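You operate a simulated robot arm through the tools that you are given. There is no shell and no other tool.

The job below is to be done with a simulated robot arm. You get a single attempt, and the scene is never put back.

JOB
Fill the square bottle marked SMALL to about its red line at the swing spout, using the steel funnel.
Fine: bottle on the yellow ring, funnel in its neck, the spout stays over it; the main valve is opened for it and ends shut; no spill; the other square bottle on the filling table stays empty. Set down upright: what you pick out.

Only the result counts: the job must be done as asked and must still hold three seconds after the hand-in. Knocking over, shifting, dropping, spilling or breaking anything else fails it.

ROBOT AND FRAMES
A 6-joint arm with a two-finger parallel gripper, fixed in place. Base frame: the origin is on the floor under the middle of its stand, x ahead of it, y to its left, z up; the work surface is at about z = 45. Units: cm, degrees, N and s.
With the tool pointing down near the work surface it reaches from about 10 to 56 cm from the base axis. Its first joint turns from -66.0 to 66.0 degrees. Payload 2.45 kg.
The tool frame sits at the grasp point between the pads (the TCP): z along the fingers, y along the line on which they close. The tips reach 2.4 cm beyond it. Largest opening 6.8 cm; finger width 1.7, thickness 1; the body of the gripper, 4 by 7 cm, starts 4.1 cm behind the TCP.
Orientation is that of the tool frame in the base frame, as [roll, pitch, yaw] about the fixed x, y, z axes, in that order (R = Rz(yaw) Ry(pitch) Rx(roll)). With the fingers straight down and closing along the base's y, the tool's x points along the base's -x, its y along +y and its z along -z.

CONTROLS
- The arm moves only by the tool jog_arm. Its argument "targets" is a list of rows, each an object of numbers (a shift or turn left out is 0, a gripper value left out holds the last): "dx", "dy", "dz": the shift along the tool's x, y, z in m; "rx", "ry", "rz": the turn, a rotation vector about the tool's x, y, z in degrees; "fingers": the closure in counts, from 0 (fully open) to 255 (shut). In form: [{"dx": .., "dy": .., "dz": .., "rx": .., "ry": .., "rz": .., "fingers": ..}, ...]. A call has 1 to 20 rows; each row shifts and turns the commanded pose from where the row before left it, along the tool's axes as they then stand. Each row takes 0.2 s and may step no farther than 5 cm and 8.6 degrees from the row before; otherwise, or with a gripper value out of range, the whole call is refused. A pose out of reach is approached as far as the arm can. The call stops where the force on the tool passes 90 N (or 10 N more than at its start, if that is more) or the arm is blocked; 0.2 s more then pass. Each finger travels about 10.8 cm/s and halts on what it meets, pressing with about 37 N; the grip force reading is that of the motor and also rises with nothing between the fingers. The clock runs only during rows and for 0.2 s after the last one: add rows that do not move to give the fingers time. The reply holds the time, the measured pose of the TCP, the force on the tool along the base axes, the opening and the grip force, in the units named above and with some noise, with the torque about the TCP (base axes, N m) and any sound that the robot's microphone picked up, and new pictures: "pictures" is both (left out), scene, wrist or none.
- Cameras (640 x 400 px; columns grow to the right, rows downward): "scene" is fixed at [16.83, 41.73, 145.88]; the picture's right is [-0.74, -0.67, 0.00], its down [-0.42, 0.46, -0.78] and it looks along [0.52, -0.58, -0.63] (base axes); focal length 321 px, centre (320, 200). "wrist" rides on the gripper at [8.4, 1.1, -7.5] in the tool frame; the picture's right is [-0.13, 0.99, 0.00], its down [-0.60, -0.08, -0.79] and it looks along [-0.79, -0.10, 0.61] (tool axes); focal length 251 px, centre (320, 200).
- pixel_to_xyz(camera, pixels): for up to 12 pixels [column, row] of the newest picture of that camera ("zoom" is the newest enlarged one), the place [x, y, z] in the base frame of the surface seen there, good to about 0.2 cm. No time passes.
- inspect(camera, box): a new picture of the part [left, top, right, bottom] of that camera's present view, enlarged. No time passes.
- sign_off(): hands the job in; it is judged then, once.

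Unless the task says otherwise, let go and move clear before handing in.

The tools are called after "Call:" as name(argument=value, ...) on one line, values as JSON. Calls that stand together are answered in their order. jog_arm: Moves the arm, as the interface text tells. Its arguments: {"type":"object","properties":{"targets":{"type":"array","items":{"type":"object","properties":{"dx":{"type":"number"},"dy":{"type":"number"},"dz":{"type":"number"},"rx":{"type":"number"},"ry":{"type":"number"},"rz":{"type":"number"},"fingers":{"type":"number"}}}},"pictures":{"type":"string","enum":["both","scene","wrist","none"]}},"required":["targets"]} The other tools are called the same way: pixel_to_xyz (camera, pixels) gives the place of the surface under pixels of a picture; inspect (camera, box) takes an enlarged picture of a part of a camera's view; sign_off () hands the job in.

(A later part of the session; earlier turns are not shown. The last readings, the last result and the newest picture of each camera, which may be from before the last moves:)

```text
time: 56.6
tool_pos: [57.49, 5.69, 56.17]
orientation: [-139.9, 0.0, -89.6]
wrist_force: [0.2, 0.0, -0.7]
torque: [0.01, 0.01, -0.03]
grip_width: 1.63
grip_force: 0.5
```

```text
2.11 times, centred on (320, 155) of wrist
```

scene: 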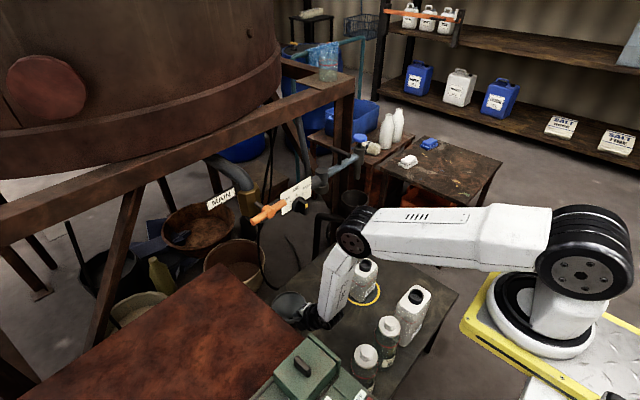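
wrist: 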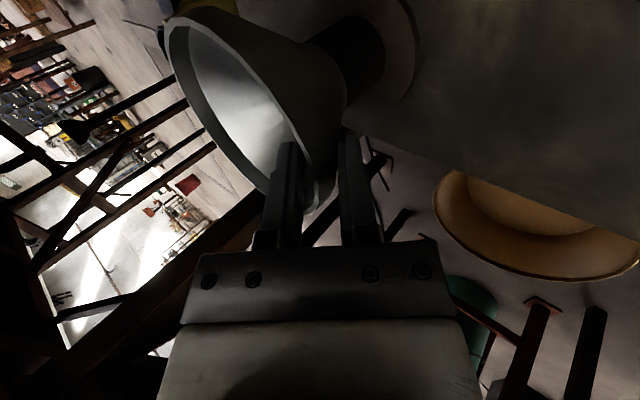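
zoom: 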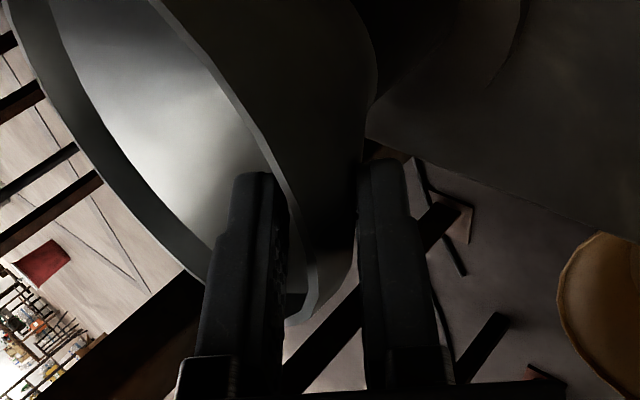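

The fingers straddle the wall with no load. Closing in steps and reading the width will show whether the pads lie flat at this tilt.

Call:
jog_arm(targets=[{"fingers": 212}, {"fingers": 225}, {"fingers": 238}, {"fingers": 255}, {"fingers": 255}, {"fingers": 255}], pictures="wrist")

Call:
inspect(camera="wrist", box=[220, 60, 420, 250])

```text
time: 58.0
tool_pos: [57.62, 5.76, 56.11]
orientation: [-140.1, 0.0, -89.7]
wrist_force: [-5.1, -0.3, -0.6]
torque: [-0.03, 0.38, 0.0]
grip_width: 0.93
grip_force: 31.1
```

wrist: 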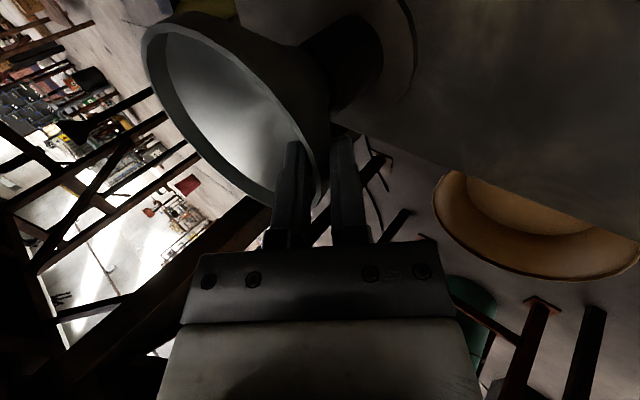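

```text
2.11 times, centred on (320, 155) of wrist
```

zoom: 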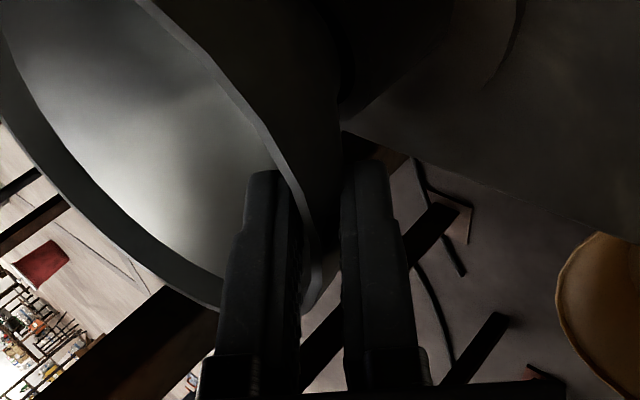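

Width 0.93 with a 0.38 N·m torque shows the inner pad touching only the lip top at 40°. The three widths I've measured fit an inner face at about 37°, so I'll open, reduce the tilt by 3.2°, re-centre slightly and close again.

Call:
jog_arm(targets=[{"fingers": 225}, {"fingers": 200}, {"fingers": 190}, {"rx": -3.2}, {"dx": 0.001, "dy": 0.002, "dz": 0.002}, {}, {}])

```text
time: 59.6
tool_pos: [57.58, 5.53, 56.01]
orientation: [-143.2, -0.1, -89.7]
wrist_force: [0.2, 0.4, -0.2]
torque: [-0.03, 0.0, 0.02]
grip_width: 1.74
grip_force: 0.6
```

scene: 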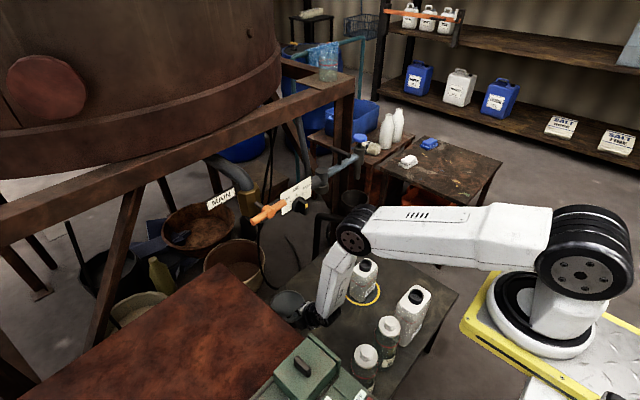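
wrist: 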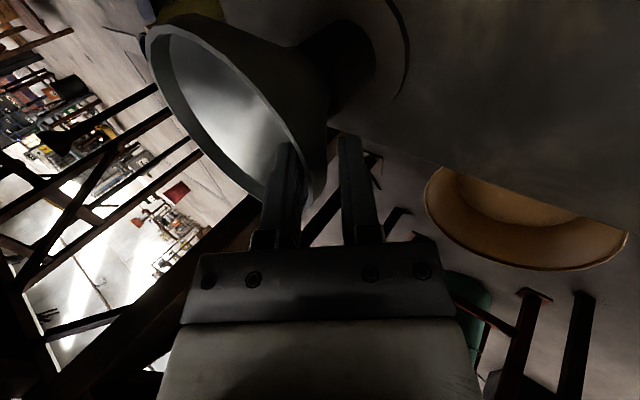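

No load remains and the tilt is 36.8°. I'll check the funnel is still level and where its wall sits before closing.

Call:
pixel_to_xyz(camera="wrist", pixels=[[318, 150], [312, 130], [295, 100], [270, 70], [240, 45], [205, 27], [160, 50], [165, 95], [190, 135], [220, 165], [255, 188], [320, 165]])

Call:
inspect(camera="wrist", box=[220, 60, 420, 250])

```text
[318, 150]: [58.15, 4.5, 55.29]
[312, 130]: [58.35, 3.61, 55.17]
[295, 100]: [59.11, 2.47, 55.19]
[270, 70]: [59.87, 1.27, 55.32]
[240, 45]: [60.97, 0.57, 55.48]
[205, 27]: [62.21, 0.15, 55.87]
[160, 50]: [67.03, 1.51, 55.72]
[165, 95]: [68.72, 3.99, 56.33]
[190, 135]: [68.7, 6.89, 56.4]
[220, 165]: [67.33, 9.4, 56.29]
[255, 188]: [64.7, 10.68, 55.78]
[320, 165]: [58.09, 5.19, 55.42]
```

```text
2.11 times, centred on (320, 155) of wrist
```

zoom: 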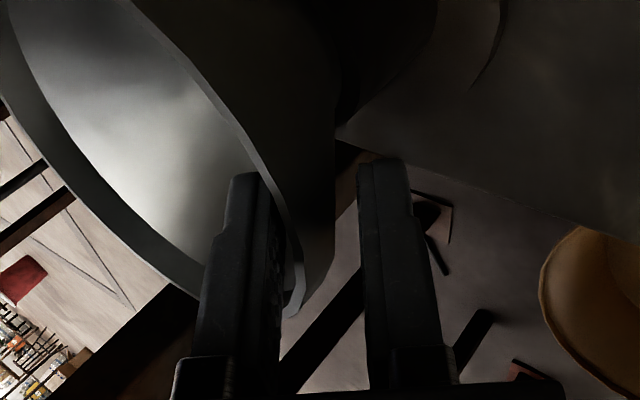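

The funnel is leaning about 6°, far side up, in its loose holder. My tool pose already matches the upright grasp, so closing slowly should let the outer finger push the near wall back to upright.

Call:
jog_arm(targets=[{"fingers": 196}, {"fingers": 202}, {"fingers": 207}, {"fingers": 212}, {"fingers": 216}, {"fingers": 220}, {}], pictures="wrist")

Call:
pixel_to_xyz(camera="wrist", pixels=[[318, 150], [312, 130], [295, 100], [270, 70], [240, 45], [205, 27], [160, 50], [165, 95], [190, 135], [220, 165], [255, 188], [320, 165]])

```text
time: 61.2
tool_pos: [57.56, 5.61, 56.05]
orientation: [-143.1, 0.0, -89.7]
wrist_force: [-0.3, 0.2, 0.2]
torque: [0.0, -0.01, 0.0]
grip_width: 1.0
grip_force: 0.8
```

wrist: 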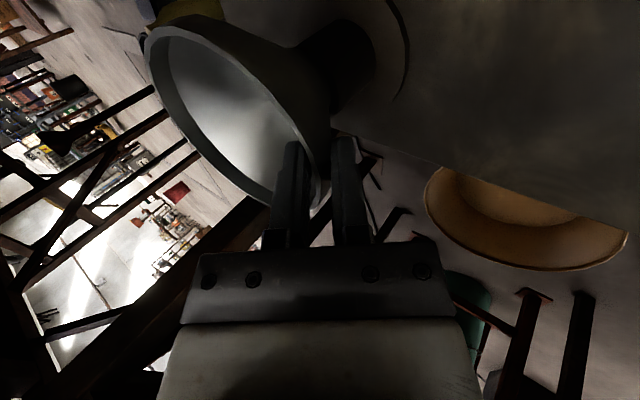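

```text
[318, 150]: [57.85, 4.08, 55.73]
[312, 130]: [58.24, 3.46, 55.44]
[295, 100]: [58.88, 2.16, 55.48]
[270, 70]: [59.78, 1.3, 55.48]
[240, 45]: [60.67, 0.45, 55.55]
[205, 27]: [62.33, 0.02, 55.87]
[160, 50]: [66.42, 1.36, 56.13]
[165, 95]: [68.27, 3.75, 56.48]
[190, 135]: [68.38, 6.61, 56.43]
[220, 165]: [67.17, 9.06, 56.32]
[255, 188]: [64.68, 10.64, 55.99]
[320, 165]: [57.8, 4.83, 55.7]
```

It's straightening: the near rim is up to 55.7 and the tilt is about 4°. Continuing to close slowly.

Call:
jog_arm(targets=[{"fingers": 223}, {"fingers": 226}, {"fingers": 230}, {"fingers": 236}, {"fingers": 255}, {"fingers": 255}, {"fingers": 255}], pictures="wrist")

Call:
pixel_to_xyz(camera="wrist", pixels=[[320, 150], [312, 130], [295, 100], [270, 70], [240, 45], [205, 27], [160, 50], [165, 95], [190, 135], [220, 165], [255, 188], [322, 165]])

```text
time: 62.8
tool_pos: [57.66, 5.55, 56.02]
orientation: [-143.2, 0.0, -89.8]
wrist_force: [-4.4, 0.6, 0.0]
torque: [0.02, 0.25, 0.0]
grip_width: 0.86
grip_force: 30.0
```

wrist: 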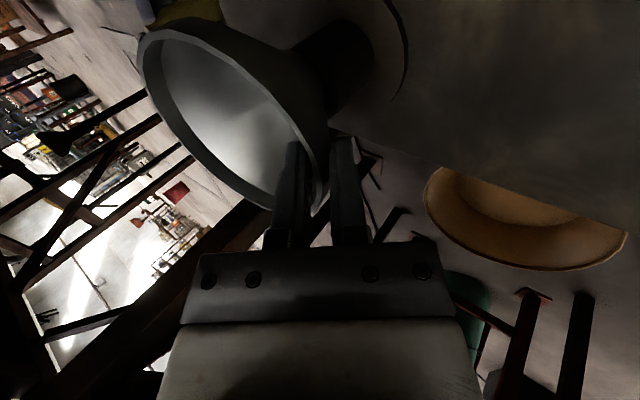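

```text
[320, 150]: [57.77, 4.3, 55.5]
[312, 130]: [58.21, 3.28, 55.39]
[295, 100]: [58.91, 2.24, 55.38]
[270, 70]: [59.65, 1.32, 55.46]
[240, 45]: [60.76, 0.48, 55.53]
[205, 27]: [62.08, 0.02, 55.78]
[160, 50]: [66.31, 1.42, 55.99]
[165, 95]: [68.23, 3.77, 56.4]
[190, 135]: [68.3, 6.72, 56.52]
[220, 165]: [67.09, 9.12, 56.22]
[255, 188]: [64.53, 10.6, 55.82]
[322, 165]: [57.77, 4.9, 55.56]
```

At 36.8° the pinch still pushes the far side up (0.25 N·m), whereas the earlier 30° grip had no torque, so the wall lies flat at about 30–31°. I'll open, tilt back to about 31°, re-centre, and close slowly again.

Call:
jog_arm(targets=[{"fingers": 225}, {"fingers": 200}, {"fingers": 188}, {"rx": -5.9}, {"dy": 0.0022, "dz": -0.0019}, {}, {"fingers": 200}, {"fingers": 206}, {"fingers": 211}, {"fingers": 216}, {"fingers": 220}, {}], pictures="wrist")

Call:
inspect(camera="wrist", box=[120, 10, 420, 250])

Call:
pixel_to_xyz(camera="wrist", pixels=[[320, 150], [312, 130], [295, 100], [270, 70], [240, 45], [205, 35], [150, 60], [165, 110], [190, 150], [220, 180], [255, 205], [322, 165]])

```text
time: 65.4
tool_pos: [57.26, 5.54, 56.0]
orientation: [-149.1, 0.0, -89.7]
wrist_force: [0.8, 0.8, 0.0]
torque: [-0.03, -0.01, -0.01]
grip_width: 1.01
grip_force: 0.8
```

wrist: 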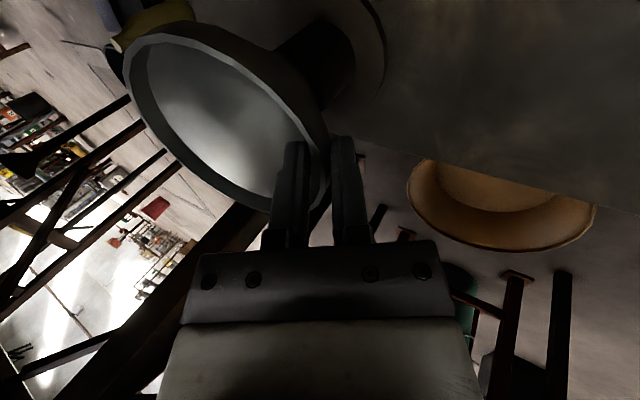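

```text
1.67 times, centred on (270, 130) of wrist
```

zoom: 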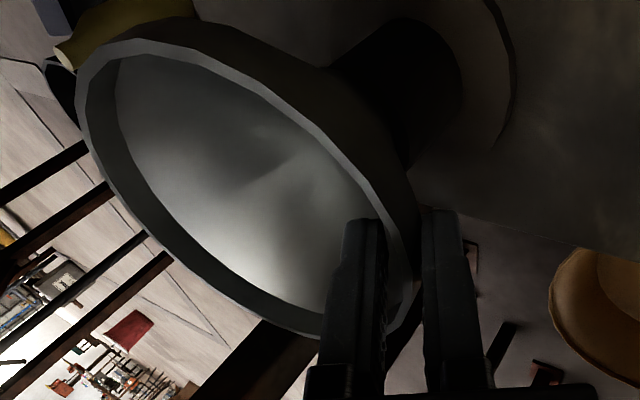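

```text
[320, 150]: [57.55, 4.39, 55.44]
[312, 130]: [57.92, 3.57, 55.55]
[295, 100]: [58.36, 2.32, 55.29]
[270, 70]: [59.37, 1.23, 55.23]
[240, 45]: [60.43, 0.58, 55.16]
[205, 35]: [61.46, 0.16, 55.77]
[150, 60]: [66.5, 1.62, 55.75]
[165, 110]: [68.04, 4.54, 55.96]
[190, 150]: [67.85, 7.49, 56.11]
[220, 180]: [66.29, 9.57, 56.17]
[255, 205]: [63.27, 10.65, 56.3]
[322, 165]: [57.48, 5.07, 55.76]
```

The tilt has dropped to about 2°. Closing fully in small steps.

Call:
jog_arm(targets=[{"fingers": 223}, {"fingers": 226}, {"fingers": 230}, {"fingers": 236}, {"fingers": 255}, {"fingers": 255}, {"fingers": 255}], pictures="wrist")

Call:
inspect(camera="wrist", box=[120, 10, 420, 250])

Call:
pixel_to_xyz(camera="zoom", pixels=[[415, 240], [400, 200], [360, 155], [300, 105], [230, 62], [150, 42], [80, 100], [100, 175], [150, 240], [200, 285], [260, 318], [420, 290]])

```text
time: 67.0
tool_pos: [57.35, 5.5, 56.05]
orientation: [-149.0, -0.1, -89.7]
wrist_force: [0.8, 0.0, 6.9]
torque: [0.02, -0.35, 0.12]
grip_width: 0.92
grip_force: 30.8
```

wrist: 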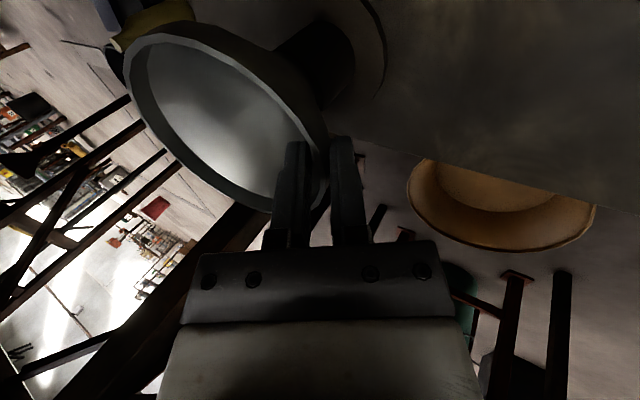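

```text
1.67 times, centred on (270, 130) of wrist
```

zoom: 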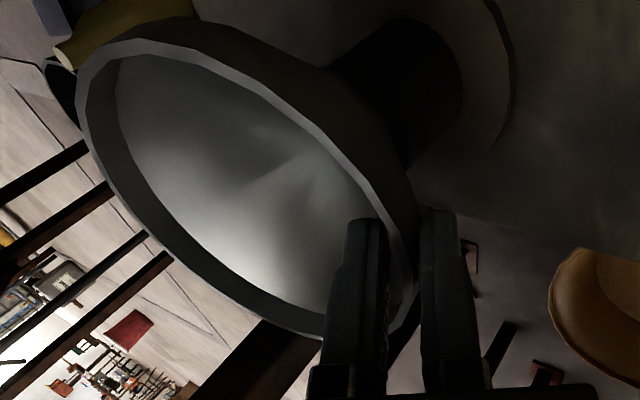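

```text
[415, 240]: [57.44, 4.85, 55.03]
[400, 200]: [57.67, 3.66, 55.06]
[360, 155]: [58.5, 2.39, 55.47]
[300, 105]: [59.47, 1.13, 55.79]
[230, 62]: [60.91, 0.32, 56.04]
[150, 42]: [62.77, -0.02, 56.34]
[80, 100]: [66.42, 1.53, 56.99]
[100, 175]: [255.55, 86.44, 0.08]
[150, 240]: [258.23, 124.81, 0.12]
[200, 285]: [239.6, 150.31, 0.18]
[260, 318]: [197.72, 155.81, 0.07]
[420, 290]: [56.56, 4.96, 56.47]
```

The reading has flipped to Fz=+6.9 N, torque −0.35: the holder is pushing up because the near rim sits a little low. Lifting gently should relieve this, so I'll go in 3 mm steps and watch the load and width.

Call:
jog_arm(targets=[{"dy": -0.00155, "dz": -0.00257}, {}, {"dy": -0.00155, "dz": -0.00257}, {}], pictures="none")

Call:
jog_arm(targets=[{"dy": -0.00155, "dz": -0.00257}, {}], pictures="wrist")

```text
time: 68.0
tool_pos: [57.23, 5.55, 56.64]
orientation: [-149.3, -0.1, -89.7]
wrist_force: [0.8, 0.1, -0.9]
torque: [-0.01, 0.05, 0.04]
grip_width: 0.85
grip_force: 30.0
```

```text
time: 68.6
tool_pos: [57.3, 5.7, 56.97]
orientation: [-148.9, 0.1, -89.7]
wrist_force: [-0.2, -0.2, -1.6]
torque: [0.01, 0.03, 0.0]
grip_width: 0.86
grip_force: 30.6
```

wrist: 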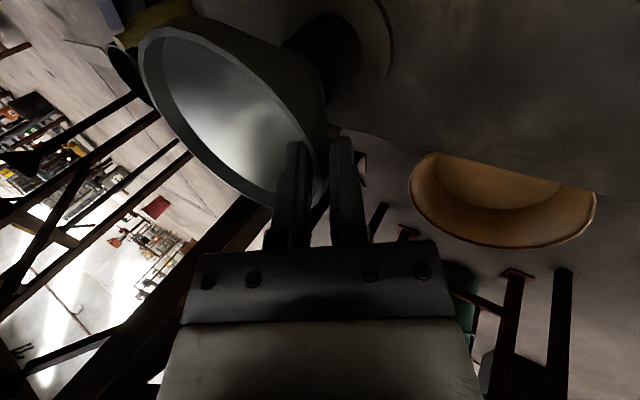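

The load is relieved and the width is 0.86. Measuring the rim's tilt and overlap now.

Call:
inspect(camera="wrist", box=[120, 10, 420, 250])

Call:
pixel_to_xyz(camera="wrist", pixels=[[318, 147], [310, 125], [295, 98], [272, 68], [240, 38], [205, 20], [170, 18], [142, 45], [150, 85], [170, 125], [205, 165], [250, 195]])

```text
1.67 times, centred on (270, 130) of wrist
```

zoom: 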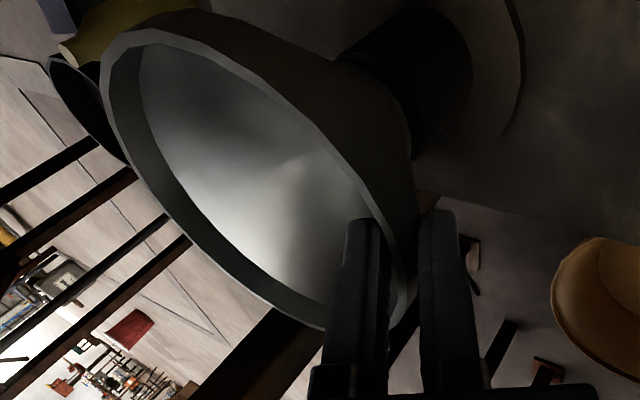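

```text
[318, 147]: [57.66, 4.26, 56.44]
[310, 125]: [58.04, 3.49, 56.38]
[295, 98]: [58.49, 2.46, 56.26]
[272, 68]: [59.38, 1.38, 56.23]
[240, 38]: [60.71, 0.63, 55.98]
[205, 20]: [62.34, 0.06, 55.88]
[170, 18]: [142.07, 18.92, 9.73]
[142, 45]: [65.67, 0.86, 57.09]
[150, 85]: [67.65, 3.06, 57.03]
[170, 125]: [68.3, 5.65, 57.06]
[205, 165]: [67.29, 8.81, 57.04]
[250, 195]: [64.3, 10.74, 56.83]
```

The rim is held with about 1.8 cm of overlap and a 3° tilt. I'll lift slowly at 5 mm per row and watch the width for any slip.

Call:
jog_arm(targets=[{"dy": -0.0013, "dz": -0.0021}, {"dy": -0.0026, "dz": -0.0043}, {"dy": -0.0026, "dz": -0.0043}, {"dy": -0.0013, "dz": -0.0021}, {}], pictures="wrist")

```text
time: 69.8
tool_pos: [57.27, 5.65, 58.52]
orientation: [-149.2, -0.1, -89.7]
wrist_force: [-0.1, 0.4, -0.2]
torque: [0.0, 0.04, -0.01]
grip_width: 0.85
grip_force: 29.9
```

wrist: 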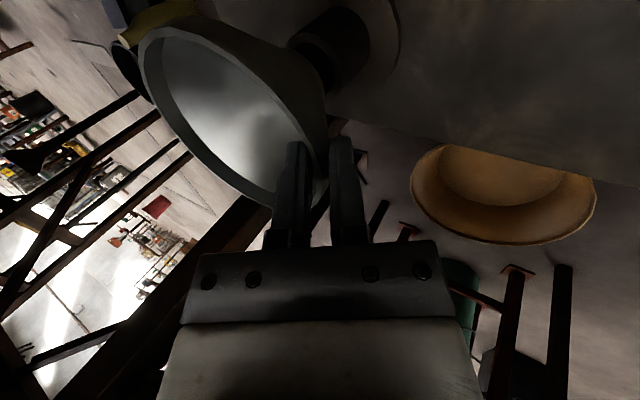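

It's steady at 0.85 with the funnel at the same place in the picture. Continuing the slow lift.

Call:
jog_arm(targets=[{"dy": -0.0026, "dz": -0.0043}, {"dy": -0.0026, "dz": -0.0043}, {"dy": -0.0026, "dz": -0.0043}, {"dy": -0.0026, "dz": -0.0043}, {}], pictures="wrist")

Call:
jog_arm(targets=[{"dy": -0.0026, "dz": -0.0043}, {"dy": -0.0026, "dz": -0.0043}, {"dy": -0.0026, "dz": -0.0043}, {"dy": -0.0026, "dz": -0.0043}, {}], pictures="wrist")

```text
time: 71.0
tool_pos: [57.37, 5.54, 60.54]
orientation: [-149.0, 0.0, -89.7]
wrist_force: [0.0, -0.1, -1.0]
torque: [0.0, 0.06, -0.03]
grip_width: 0.87
grip_force: 30.2
```

wrist: 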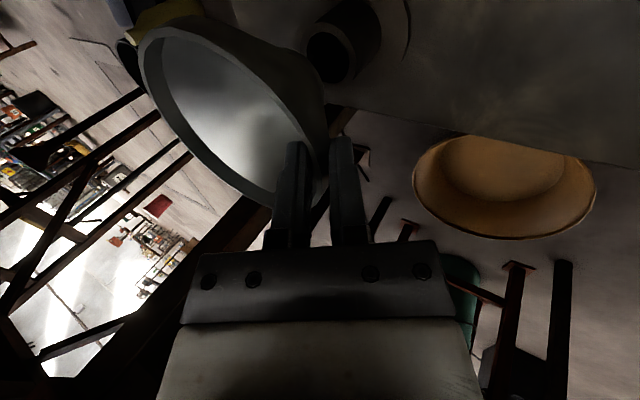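

```text
time: 72.2
tool_pos: [57.33, 5.51, 62.49]
orientation: [-149.1, 0.0, -89.7]
wrist_force: [-1.5, -0.6, -0.6]
torque: [-0.01, 0.05, -0.04]
grip_width: 0.87
grip_force: 30.4
```

wrist: 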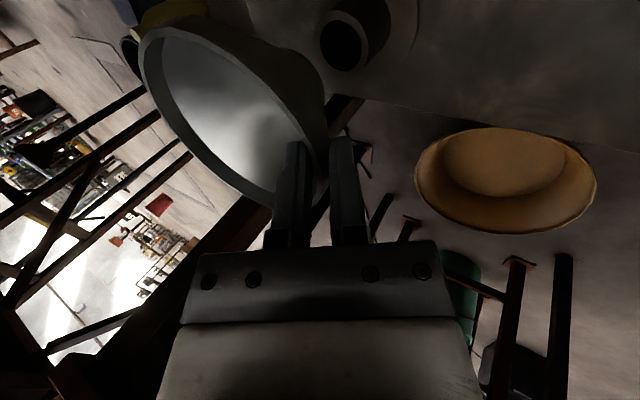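

It's stable, with the stem out of the holder (empty hole visible at (345,40)). Continuing to lift slowly so the stem will clear the bottle neck.

Call:
jog_arm(targets=[{"dy": -0.0026, "dz": -0.0043}, {"dy": -0.0036, "dz": -0.006}, {"dy": -0.0036, "dz": -0.006}, {"dy": -0.0036, "dz": -0.006}, {"dy": -0.0026, "dz": -0.0043}, {}], pictures="both")

Call:
inspect(camera="scene", box=[240, 230, 360, 320])

```text
time: 73.6
tool_pos: [57.22, 5.51, 65.66]
orientation: [-149.1, -0.1, -89.7]
wrist_force: [-1.1, -0.6, -1.1]
torque: [0.02, 0.05, 0.03]
grip_width: 0.83
grip_force: 30.6
```

scene: 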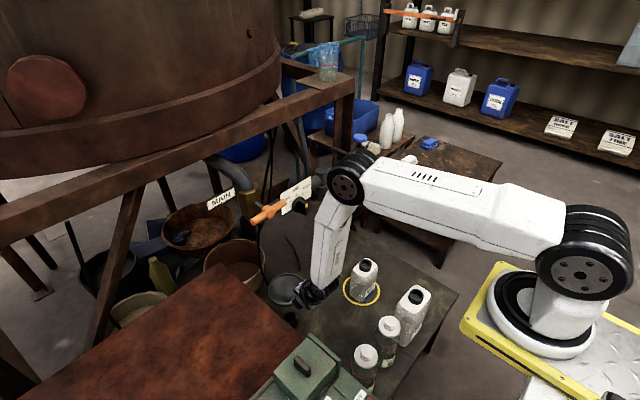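
wrist: 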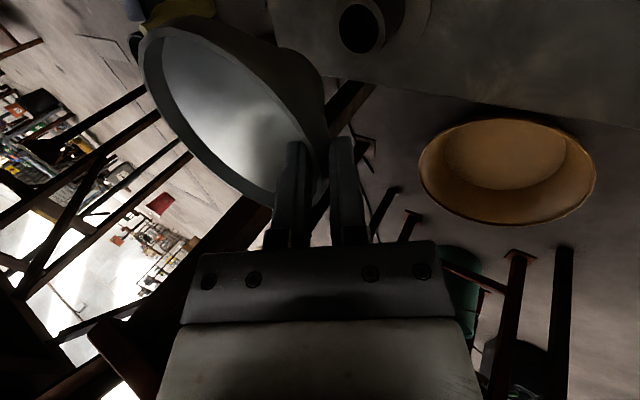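

```text
4.44 times, centred on (300, 275) of scene
```

zoom: 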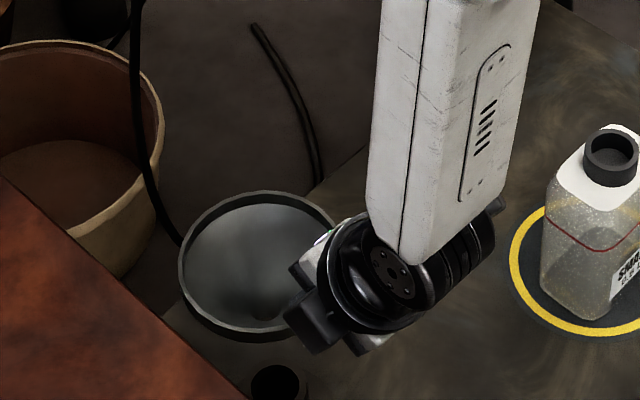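

Holding well at 0.83. I'll continue up to about z=73.

Call:
jog_arm(targets=[{"dy": -0.0026, "dz": -0.0043}, {"dy": -0.0041, "dz": -0.0069}, {"dy": -0.0041, "dz": -0.0069}, {"dy": -0.0041, "dz": -0.0069}, {"dy": -0.0041, "dz": -0.0069}, {"dy": -0.0041, "dz": -0.0069}, {"dy": -0.0041, "dz": -0.0069}, {"dy": -0.0041, "dz": -0.0069}, {"dy": -0.0041, "dz": -0.0069}, {"dy": -0.0026, "dz": -0.0043}, {}], pictures="both")

```text
time: 76.0
tool_pos: [57.19, 5.51, 72.9]
orientation: [-149.1, 0.1, -89.7]
wrist_force: [-0.8, -0.5, 0.4]
torque: [0.02, 0.06, -0.02]
grip_width: 0.87
grip_force: 30.3
```

scene: 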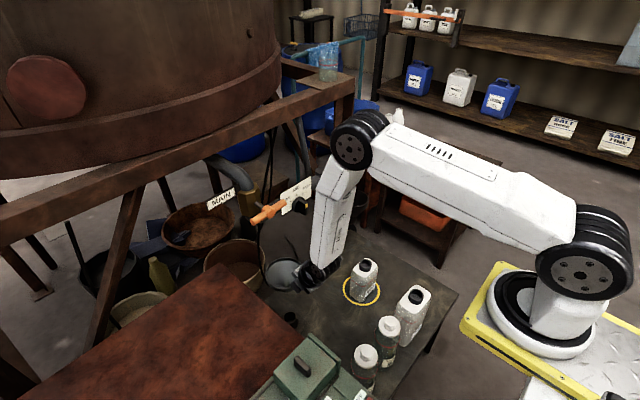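
wrist: 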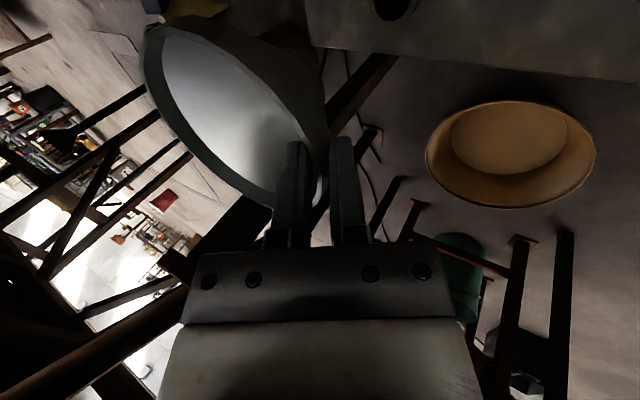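

Still firm at z≈72.9. I'll measure the funnel's centre and tilt relative to the TCP for the placement.

Call:
pixel_to_xyz(camera="wrist", pixels=[[318, 147], [310, 125], [295, 98], [272, 68], [240, 38], [205, 20], [143, 50], [150, 85], [170, 125], [205, 165], [250, 195], [320, 155]])

Call:
pixel_to_xyz(camera="scene", pixels=[[278, 260], [268, 266], [266, 277], [272, 287], [283, 292], [290, 259], [296, 261], [299, 264], [282, 275], [286, 282], [291, 285], [292, 290]])

Call:
inspect(camera="scene", box=[250, 245, 350, 335])

```text
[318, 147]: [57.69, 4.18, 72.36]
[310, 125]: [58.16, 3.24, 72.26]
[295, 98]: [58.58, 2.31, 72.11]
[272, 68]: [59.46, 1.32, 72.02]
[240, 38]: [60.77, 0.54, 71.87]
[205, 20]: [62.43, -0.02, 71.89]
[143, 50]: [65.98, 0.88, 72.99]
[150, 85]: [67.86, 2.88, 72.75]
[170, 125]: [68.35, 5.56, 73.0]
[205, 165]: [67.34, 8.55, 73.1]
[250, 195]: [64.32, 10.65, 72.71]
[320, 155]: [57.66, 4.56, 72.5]
```

```text
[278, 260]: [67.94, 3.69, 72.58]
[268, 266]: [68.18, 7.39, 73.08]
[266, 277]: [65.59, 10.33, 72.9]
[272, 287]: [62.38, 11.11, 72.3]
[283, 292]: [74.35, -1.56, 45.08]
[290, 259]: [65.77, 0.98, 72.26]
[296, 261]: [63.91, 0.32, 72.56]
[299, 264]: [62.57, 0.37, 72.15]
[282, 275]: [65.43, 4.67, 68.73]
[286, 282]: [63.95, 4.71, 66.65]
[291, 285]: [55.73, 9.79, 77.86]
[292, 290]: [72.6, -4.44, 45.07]
```

```text
4.44 times, centred on (300, 290) of scene
```

zoom: 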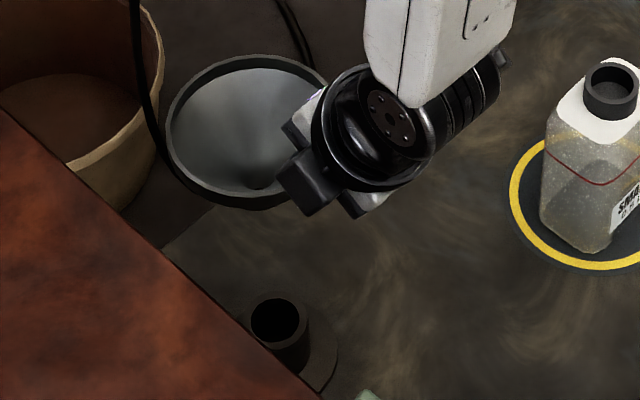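

The funnel centre is at (62.95,5.45,72.7), tilted about 3° far side up. I'll level it with a −3.2° turn and carry it slowly toward the bottle, checking midway.

Call:
jog_arm(targets=[{"rx": -1.6}, {"rx": -1.6}, {"dx": 0.008, "dy": 0.0024, "dz": -0.0013}, {"dx": 0.015, "dy": 0.0048, "dz": -0.0025}, {"dx": 0.015, "dy": 0.0048, "dz": -0.0025}, {"dx": 0.015, "dy": 0.0048, "dz": -0.0025}, {"dx": 0.015, "dy": 0.0048, "dz": -0.0025}, {"dx": 0.015, "dy": 0.0048, "dz": -0.0025}, {"dx": 0.015, "dy": 0.0048, "dz": -0.0025}, {"dx": 0.015, "dy": 0.0048, "dz": -0.0025}, {"dx": 0.008, "dy": 0.0024, "dz": -0.0013}, {}], pictures="both")

```text
time: 78.6
tool_pos: [53.04, -6.56, 72.84]
orientation: [-152.2, -0.1, -89.6]
wrist_force: [1.1, -0.1, -1.6]
torque: [0.0, 0.03, -0.02]
grip_width: 0.86
grip_force: 29.8
```

scene: 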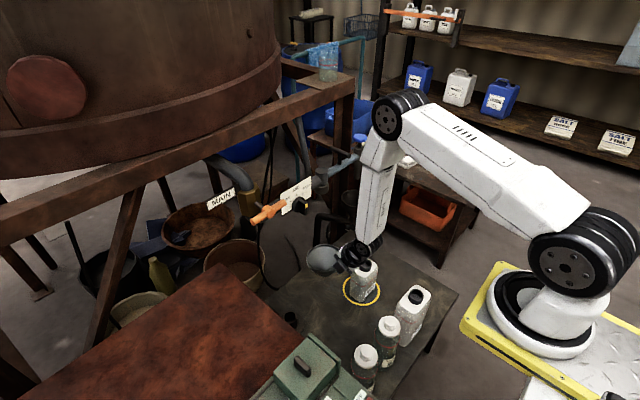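
wrist: 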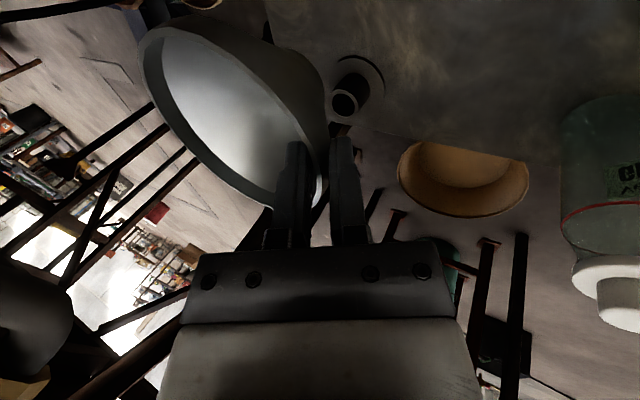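

Steady at 0.86 midway. Carrying on to over the neck.

Call:
jog_arm(targets=[{"dx": 0.008, "dy": 0.0026, "dz": -0.0014}, {"dx": 0.015, "dy": 0.005, "dz": -0.0026}, {"dx": 0.015, "dy": 0.005, "dz": -0.0026}, {"dx": 0.015, "dy": 0.005, "dz": -0.0026}, {"dx": 0.015, "dy": 0.005, "dz": -0.0026}, {"dx": 0.015, "dy": 0.005, "dz": -0.0026}, {"dx": 0.015, "dy": 0.005, "dz": -0.0026}, {"dx": 0.015, "dy": 0.005, "dz": -0.0026}, {"dx": 0.015, "dy": 0.005, "dz": -0.0026}, {"dx": 0.015, "dy": 0.005, "dz": -0.0026}, {"dx": 0.006, "dy": 0.002, "dz": -0.001}, {}, {}], pictures="both")

Call:
inspect(camera="scene", box=[310, 220, 420, 310])

Call:
pixel_to_xyz(camera="wrist", pixels=[[318, 147], [310, 125], [295, 98], [272, 68], [240, 38], [205, 20], [143, 50], [150, 85], [170, 125], [205, 165], [250, 195], [320, 155]])

```text
time: 81.4
tool_pos: [47.43, -21.29, 73.05]
orientation: [-152.3, 0.0, -89.8]
wrist_force: [0.4, 0.9, -0.3]
torque: [-0.04, 0.04, -0.01]
grip_width: 0.86
grip_force: 30.9
```

scene: 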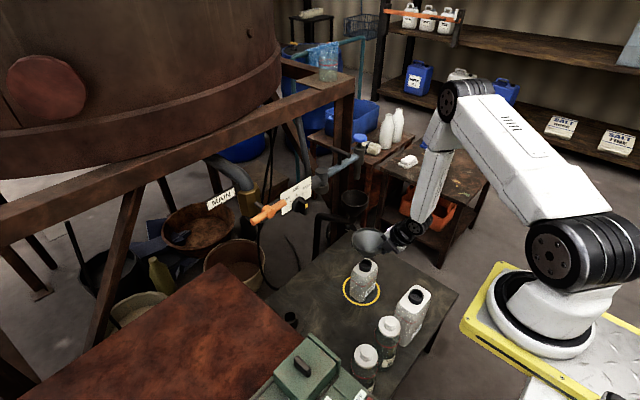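
wrist: 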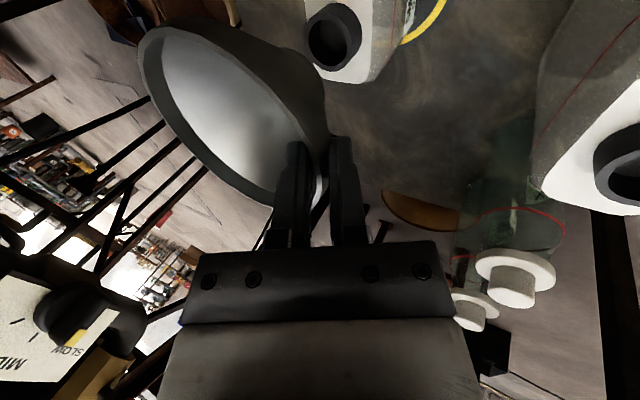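

```text
4.44 times, centred on (365, 265) of scene
```

zoom: 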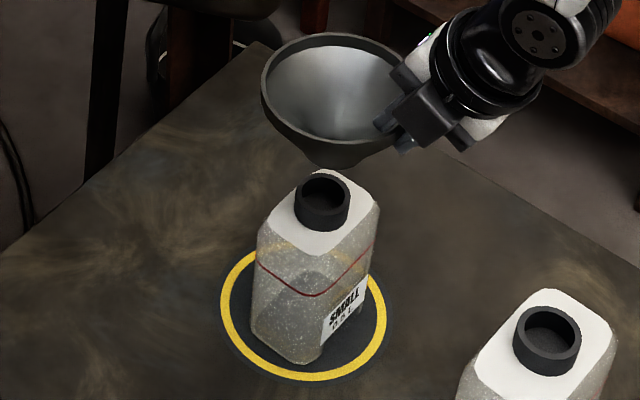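

```text
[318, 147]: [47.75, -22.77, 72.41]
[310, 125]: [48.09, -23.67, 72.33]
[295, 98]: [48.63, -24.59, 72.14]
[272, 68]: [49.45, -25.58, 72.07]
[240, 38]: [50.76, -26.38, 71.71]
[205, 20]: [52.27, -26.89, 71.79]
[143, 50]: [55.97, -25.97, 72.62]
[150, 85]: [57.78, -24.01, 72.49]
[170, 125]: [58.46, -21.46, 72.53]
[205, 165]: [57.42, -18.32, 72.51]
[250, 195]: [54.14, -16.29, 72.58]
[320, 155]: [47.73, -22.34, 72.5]
```

The funnel is level and centred at (53.05,-21.5) over the bottle. I'll measure the neck again and the funnel's lower end before inserting.

Call:
pixel_to_xyz(camera="wrist", pixels=[[309, 40], [358, 38], [333, 6], [335, 68], [316, 18], [350, 16], [318, 60], [352, 58]])

Call:
pixel_to_xyz(camera="scene", pixels=[[365, 252], [364, 255], [365, 257], [362, 254], [369, 254], [360, 250], [372, 253], [365, 250], [366, 263], [361, 265], [371, 265], [366, 268]])

Call:
inspect(camera="scene", box=[345, 235, 390, 280])

Call:
inspect(camera="wrist", box=[0, 260, 160, 400])

```text
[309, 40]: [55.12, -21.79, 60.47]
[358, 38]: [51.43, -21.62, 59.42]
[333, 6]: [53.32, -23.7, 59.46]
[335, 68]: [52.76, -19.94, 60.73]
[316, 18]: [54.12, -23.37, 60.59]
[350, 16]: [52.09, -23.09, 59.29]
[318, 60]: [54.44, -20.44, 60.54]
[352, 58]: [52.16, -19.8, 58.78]
```

```text
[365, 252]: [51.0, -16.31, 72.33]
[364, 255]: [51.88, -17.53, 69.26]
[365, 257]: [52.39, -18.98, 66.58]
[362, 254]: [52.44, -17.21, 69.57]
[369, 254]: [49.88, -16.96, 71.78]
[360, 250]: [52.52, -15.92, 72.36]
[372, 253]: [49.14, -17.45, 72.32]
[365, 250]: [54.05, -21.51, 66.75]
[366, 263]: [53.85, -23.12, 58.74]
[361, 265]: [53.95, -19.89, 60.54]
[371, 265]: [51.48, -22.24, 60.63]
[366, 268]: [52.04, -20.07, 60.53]
```

```text
8.89 times, centred on (368, 258) of scene
```

zoom: 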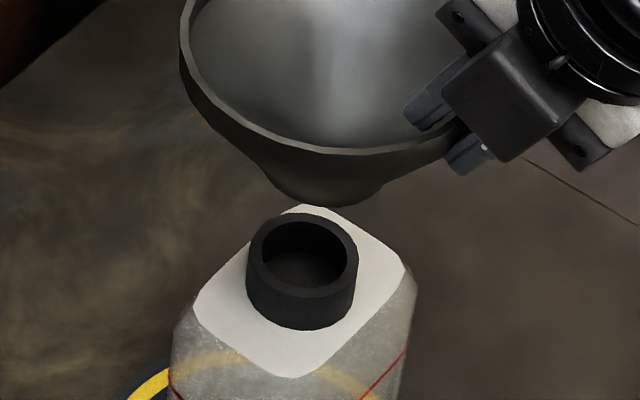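

```text
2.86 times, centred on (80, 330) of wrist
```

zoom: 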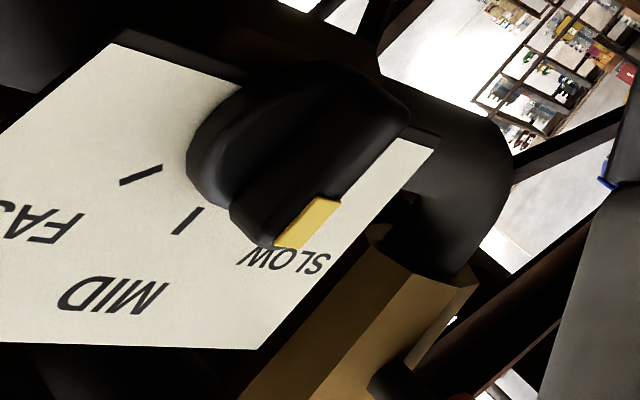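

The stem is short, and the funnel's lower end is at about z=65.7 with the rim at 72.4. The neck centre is at (53.2,-21.6). I can also see the flow knob's yellow tip at SLOW. I'll correct by about 1.5 mm and lower 4.5 cm slowly.

Call:
jog_arm(targets=[{"dx": 0.0013, "dy": -0.0013, "dz": 0.0007}, {"dy": 0.0023, "dz": 0.0044}, {"dy": 0.0028, "dz": 0.0053}, {"dy": 0.0028, "dz": 0.0053}, {"dy": 0.0028, "dz": 0.0053}, {"dy": 0.0028, "dz": 0.0053}, {"dy": 0.0028, "dz": 0.0053}, {"dy": 0.0028, "dz": 0.0053}, {"dy": 0.0018, "dz": 0.0036}, {}], pictures="both")

Call:
inspect(camera="scene", box=[335, 230, 400, 300])

Call:
inspect(camera="wrist", box=[130, 0, 420, 200])

```text
time: 83.6
tool_pos: [47.73, -21.53, 68.63]
orientation: [-152.4, 0.0, -89.8]
wrist_force: [-0.2, 0.8, -0.4]
torque: [0.03, 0.04, -0.02]
grip_width: 0.87
grip_force: 30.3
```

scene: 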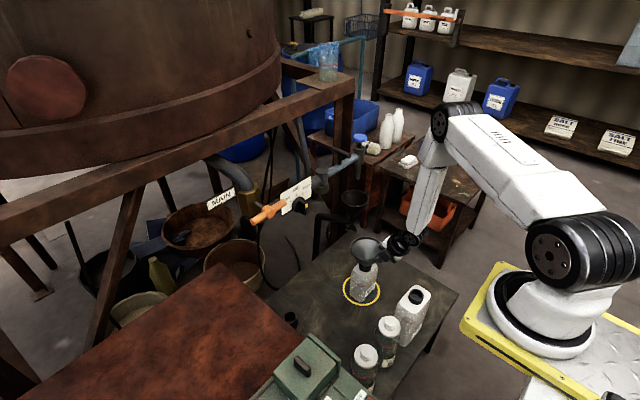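
wrist: 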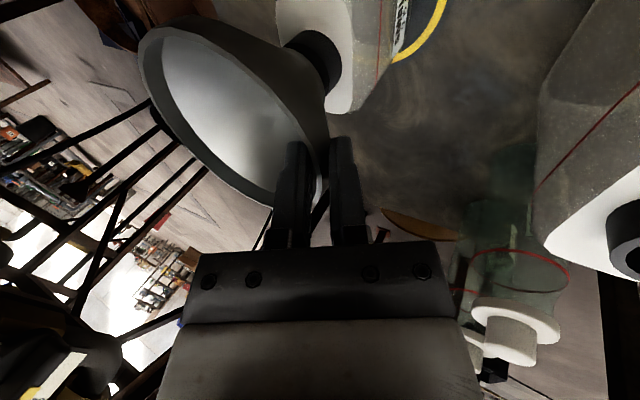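

```text
5.71 times, centred on (368, 265) of scene
```

zoom: 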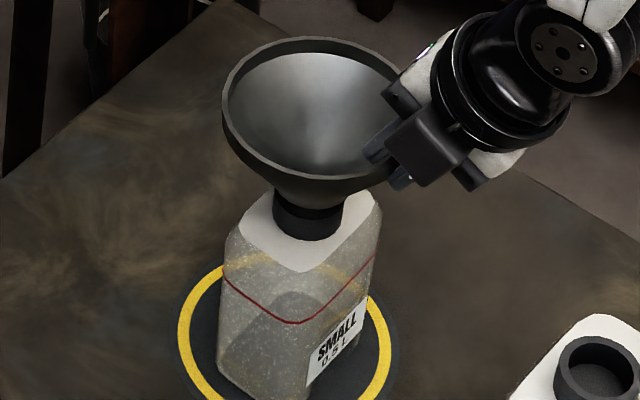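

```text
2.00 times, centred on (275, 100) of wrist
```

zoom: 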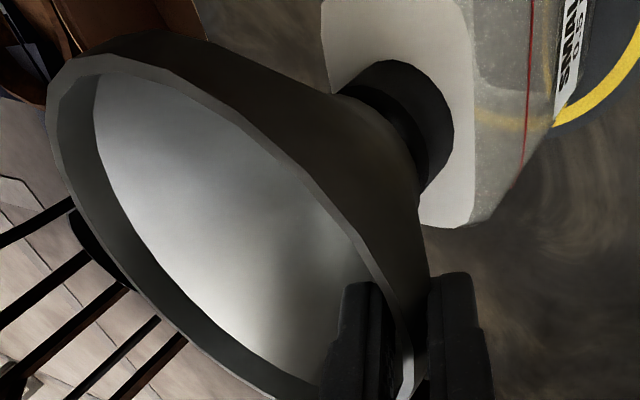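

The funnel sits just above the neck, well aligned. I'll check the rim centre once more, then lower in 3 mm steps while watching force.

Call:
pixel_to_xyz(camera="wrist", pixels=[[318, 147], [295, 98], [240, 38], [205, 20], [143, 50], [150, 85], [170, 125], [205, 165], [250, 195], [320, 155], [338, 60], [335, 40]])

Call:
jog_arm(targets=[{"dy": 0.0014, "dz": 0.0027}, {"dy": 0.0014, "dz": 0.0027}, {}], pictures="none")

```text
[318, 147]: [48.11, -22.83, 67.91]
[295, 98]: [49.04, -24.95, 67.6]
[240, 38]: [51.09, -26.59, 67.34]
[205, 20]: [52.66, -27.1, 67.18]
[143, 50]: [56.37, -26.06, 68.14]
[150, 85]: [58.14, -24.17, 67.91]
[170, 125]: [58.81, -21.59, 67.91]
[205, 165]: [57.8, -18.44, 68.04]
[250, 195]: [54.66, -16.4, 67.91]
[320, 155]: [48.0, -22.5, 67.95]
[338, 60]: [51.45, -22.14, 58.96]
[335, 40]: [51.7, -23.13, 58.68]
```

```text
time: 84.4
tool_pos: [47.79, -21.69, 67.9]
orientation: [-152.3, 0.0, -89.7]
wrist_force: [-0.3, -0.3, -0.4]
torque: [-0.02, 0.02, 0.02]
grip_width: 0.84
grip_force: 29.9
```

The funnel centre is at (53.37,-21.7) against the neck at (53.2,-21.63). I'll correct by −1.5 mm in x and keep lowering.

Call:
jog_arm(targets=[{"dx": -0.0005, "dy": 0.0013, "dz": -0.0007}, {"dy": 0.001, "dz": 0.0018}, {}], pictures="none")

Call:
jog_arm(targets=[{"dy": 0.001, "dz": 0.0018}, {}], pictures="none")

Call:
jog_arm(targets=[{"dy": 0.001, "dz": 0.0018}, {}], pictures="wrist")

```text
time: 85.2
tool_pos: [47.6, -21.53, 67.7]
orientation: [-152.3, -0.1, -89.7]
wrist_force: [-0.1, -0.2, -1.1]
torque: [0.01, 0.1, 0.0]
grip_width: 0.85
grip_force: 30.7
```

```text
time: 85.8
tool_pos: [47.6, -21.54, 67.43]
orientation: [-152.2, 0.0, -89.7]
wrist_force: [-0.5, 0.4, -0.6]
torque: [-0.01, 0.03, 0.02]
grip_width: 0.86
grip_force: 30.6
```

```text
time: 86.4
tool_pos: [47.61, -21.38, 67.33]
orientation: [-152.3, 0.0, -89.8]
wrist_force: [0.6, 0.2, -0.5]
torque: [-0.04, 0.07, 0.02]
grip_width: 0.87
grip_force: 30.2
```

wrist: 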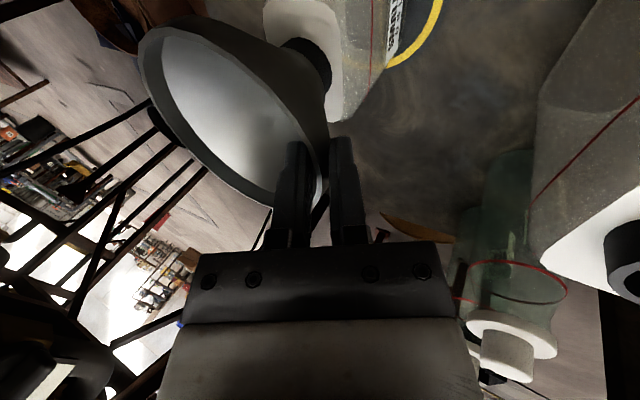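

No contact yet at rim height ≈66.7. Continuing in 2 mm steps.

Call:
jog_arm(targets=[{"dy": 0.001, "dz": 0.0018}, {}], pictures="none")

Call:
jog_arm(targets=[{"dy": 0.001, "dz": 0.0018}, {}], pictures="none")

Call:
jog_arm(targets=[{}], pictures="both")

Call:
inspect(camera="scene", box=[335, 230, 400, 300])

```text
time: 87.0
tool_pos: [47.56, -21.6, 67.11]
orientation: [-152.2, 0.0, -89.7]
wrist_force: [-0.9, 0.8, 1.8]
torque: [0.09, -0.16, 0.1]
grip_width: 0.85
grip_force: 30.3
```

```text
time: 87.6
tool_pos: [47.46, -21.68, 66.92]
orientation: [-152.1, -0.1, -89.8]
wrist_force: [-4.7, -0.8, 19.5]
torque: [-0.06, -0.38, 0.05]
grip_width: 0.86
grip_force: 29.7
```

```text
time: 88.0
tool_pos: [47.54, -21.7, 66.86]
orientation: [-152.1, 0.0, -89.7]
wrist_force: [-3.0, -1.9, 16.0]
torque: [-0.09, -0.37, 0.02]
grip_width: 0.88
grip_force: 30.0
```

scene: 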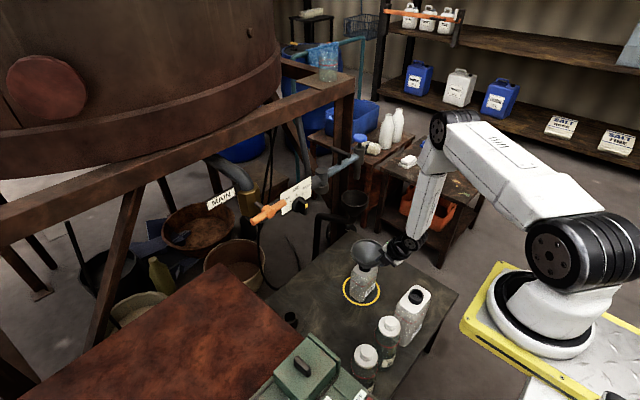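
wrist: 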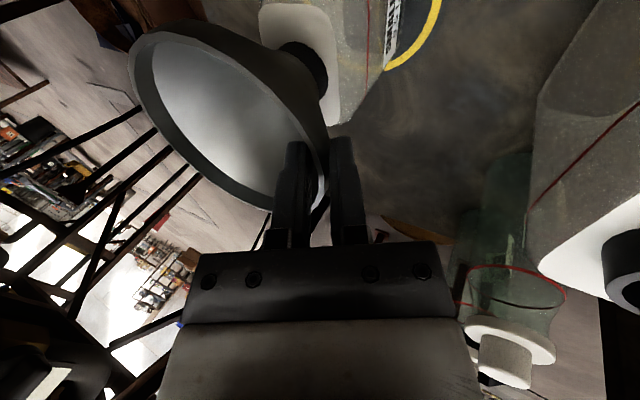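

```text
5.71 times, centred on (368, 265) of scene
```

zoom: 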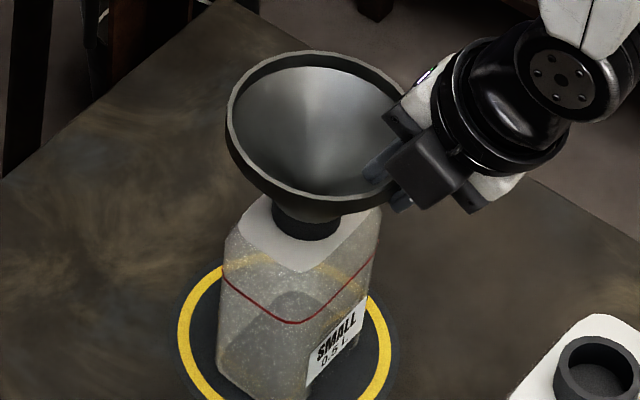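

Contact: Fz=16 N, and the funnel is being levered slightly. I'll back up 2 mm to relieve the load and measure its tilt.

Call:
jog_arm(targets=[{"dy": -0.001, "dz": -0.0018}, {}], pictures="wrist")

Call:
pixel_to_xyz(camera="wrist", pixels=[[319, 150], [308, 122], [290, 95], [260, 60], [225, 35], [190, 22], [135, 55], [145, 95], [170, 135], [205, 172], [250, 202], [320, 160]])

Call:
inspect(camera="wrist", box=[120, 0, 420, 220])

```text
time: 88.6
tool_pos: [47.32, -21.54, 66.87]
orientation: [-152.4, 0.1, -89.6]
wrist_force: [1.8, -0.8, 5.3]
torque: [0.05, -0.42, -0.07]
grip_width: 0.84
grip_force: 30.2
```

wrist: 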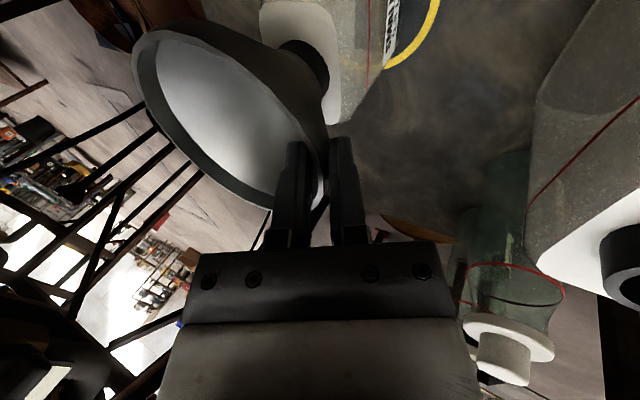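

```text
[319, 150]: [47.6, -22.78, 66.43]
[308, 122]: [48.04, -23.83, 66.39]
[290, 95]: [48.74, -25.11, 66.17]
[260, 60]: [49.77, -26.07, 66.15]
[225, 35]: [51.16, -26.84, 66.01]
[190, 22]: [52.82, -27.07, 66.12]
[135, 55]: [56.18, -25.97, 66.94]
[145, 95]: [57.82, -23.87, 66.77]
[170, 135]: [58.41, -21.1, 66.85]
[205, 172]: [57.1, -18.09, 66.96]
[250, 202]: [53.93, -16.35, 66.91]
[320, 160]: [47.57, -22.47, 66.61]
```

```text
1.82 times, centred on (270, 110) of wrist
```

zoom: 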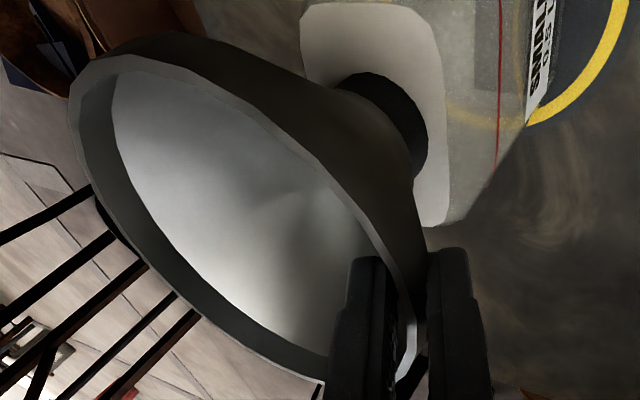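

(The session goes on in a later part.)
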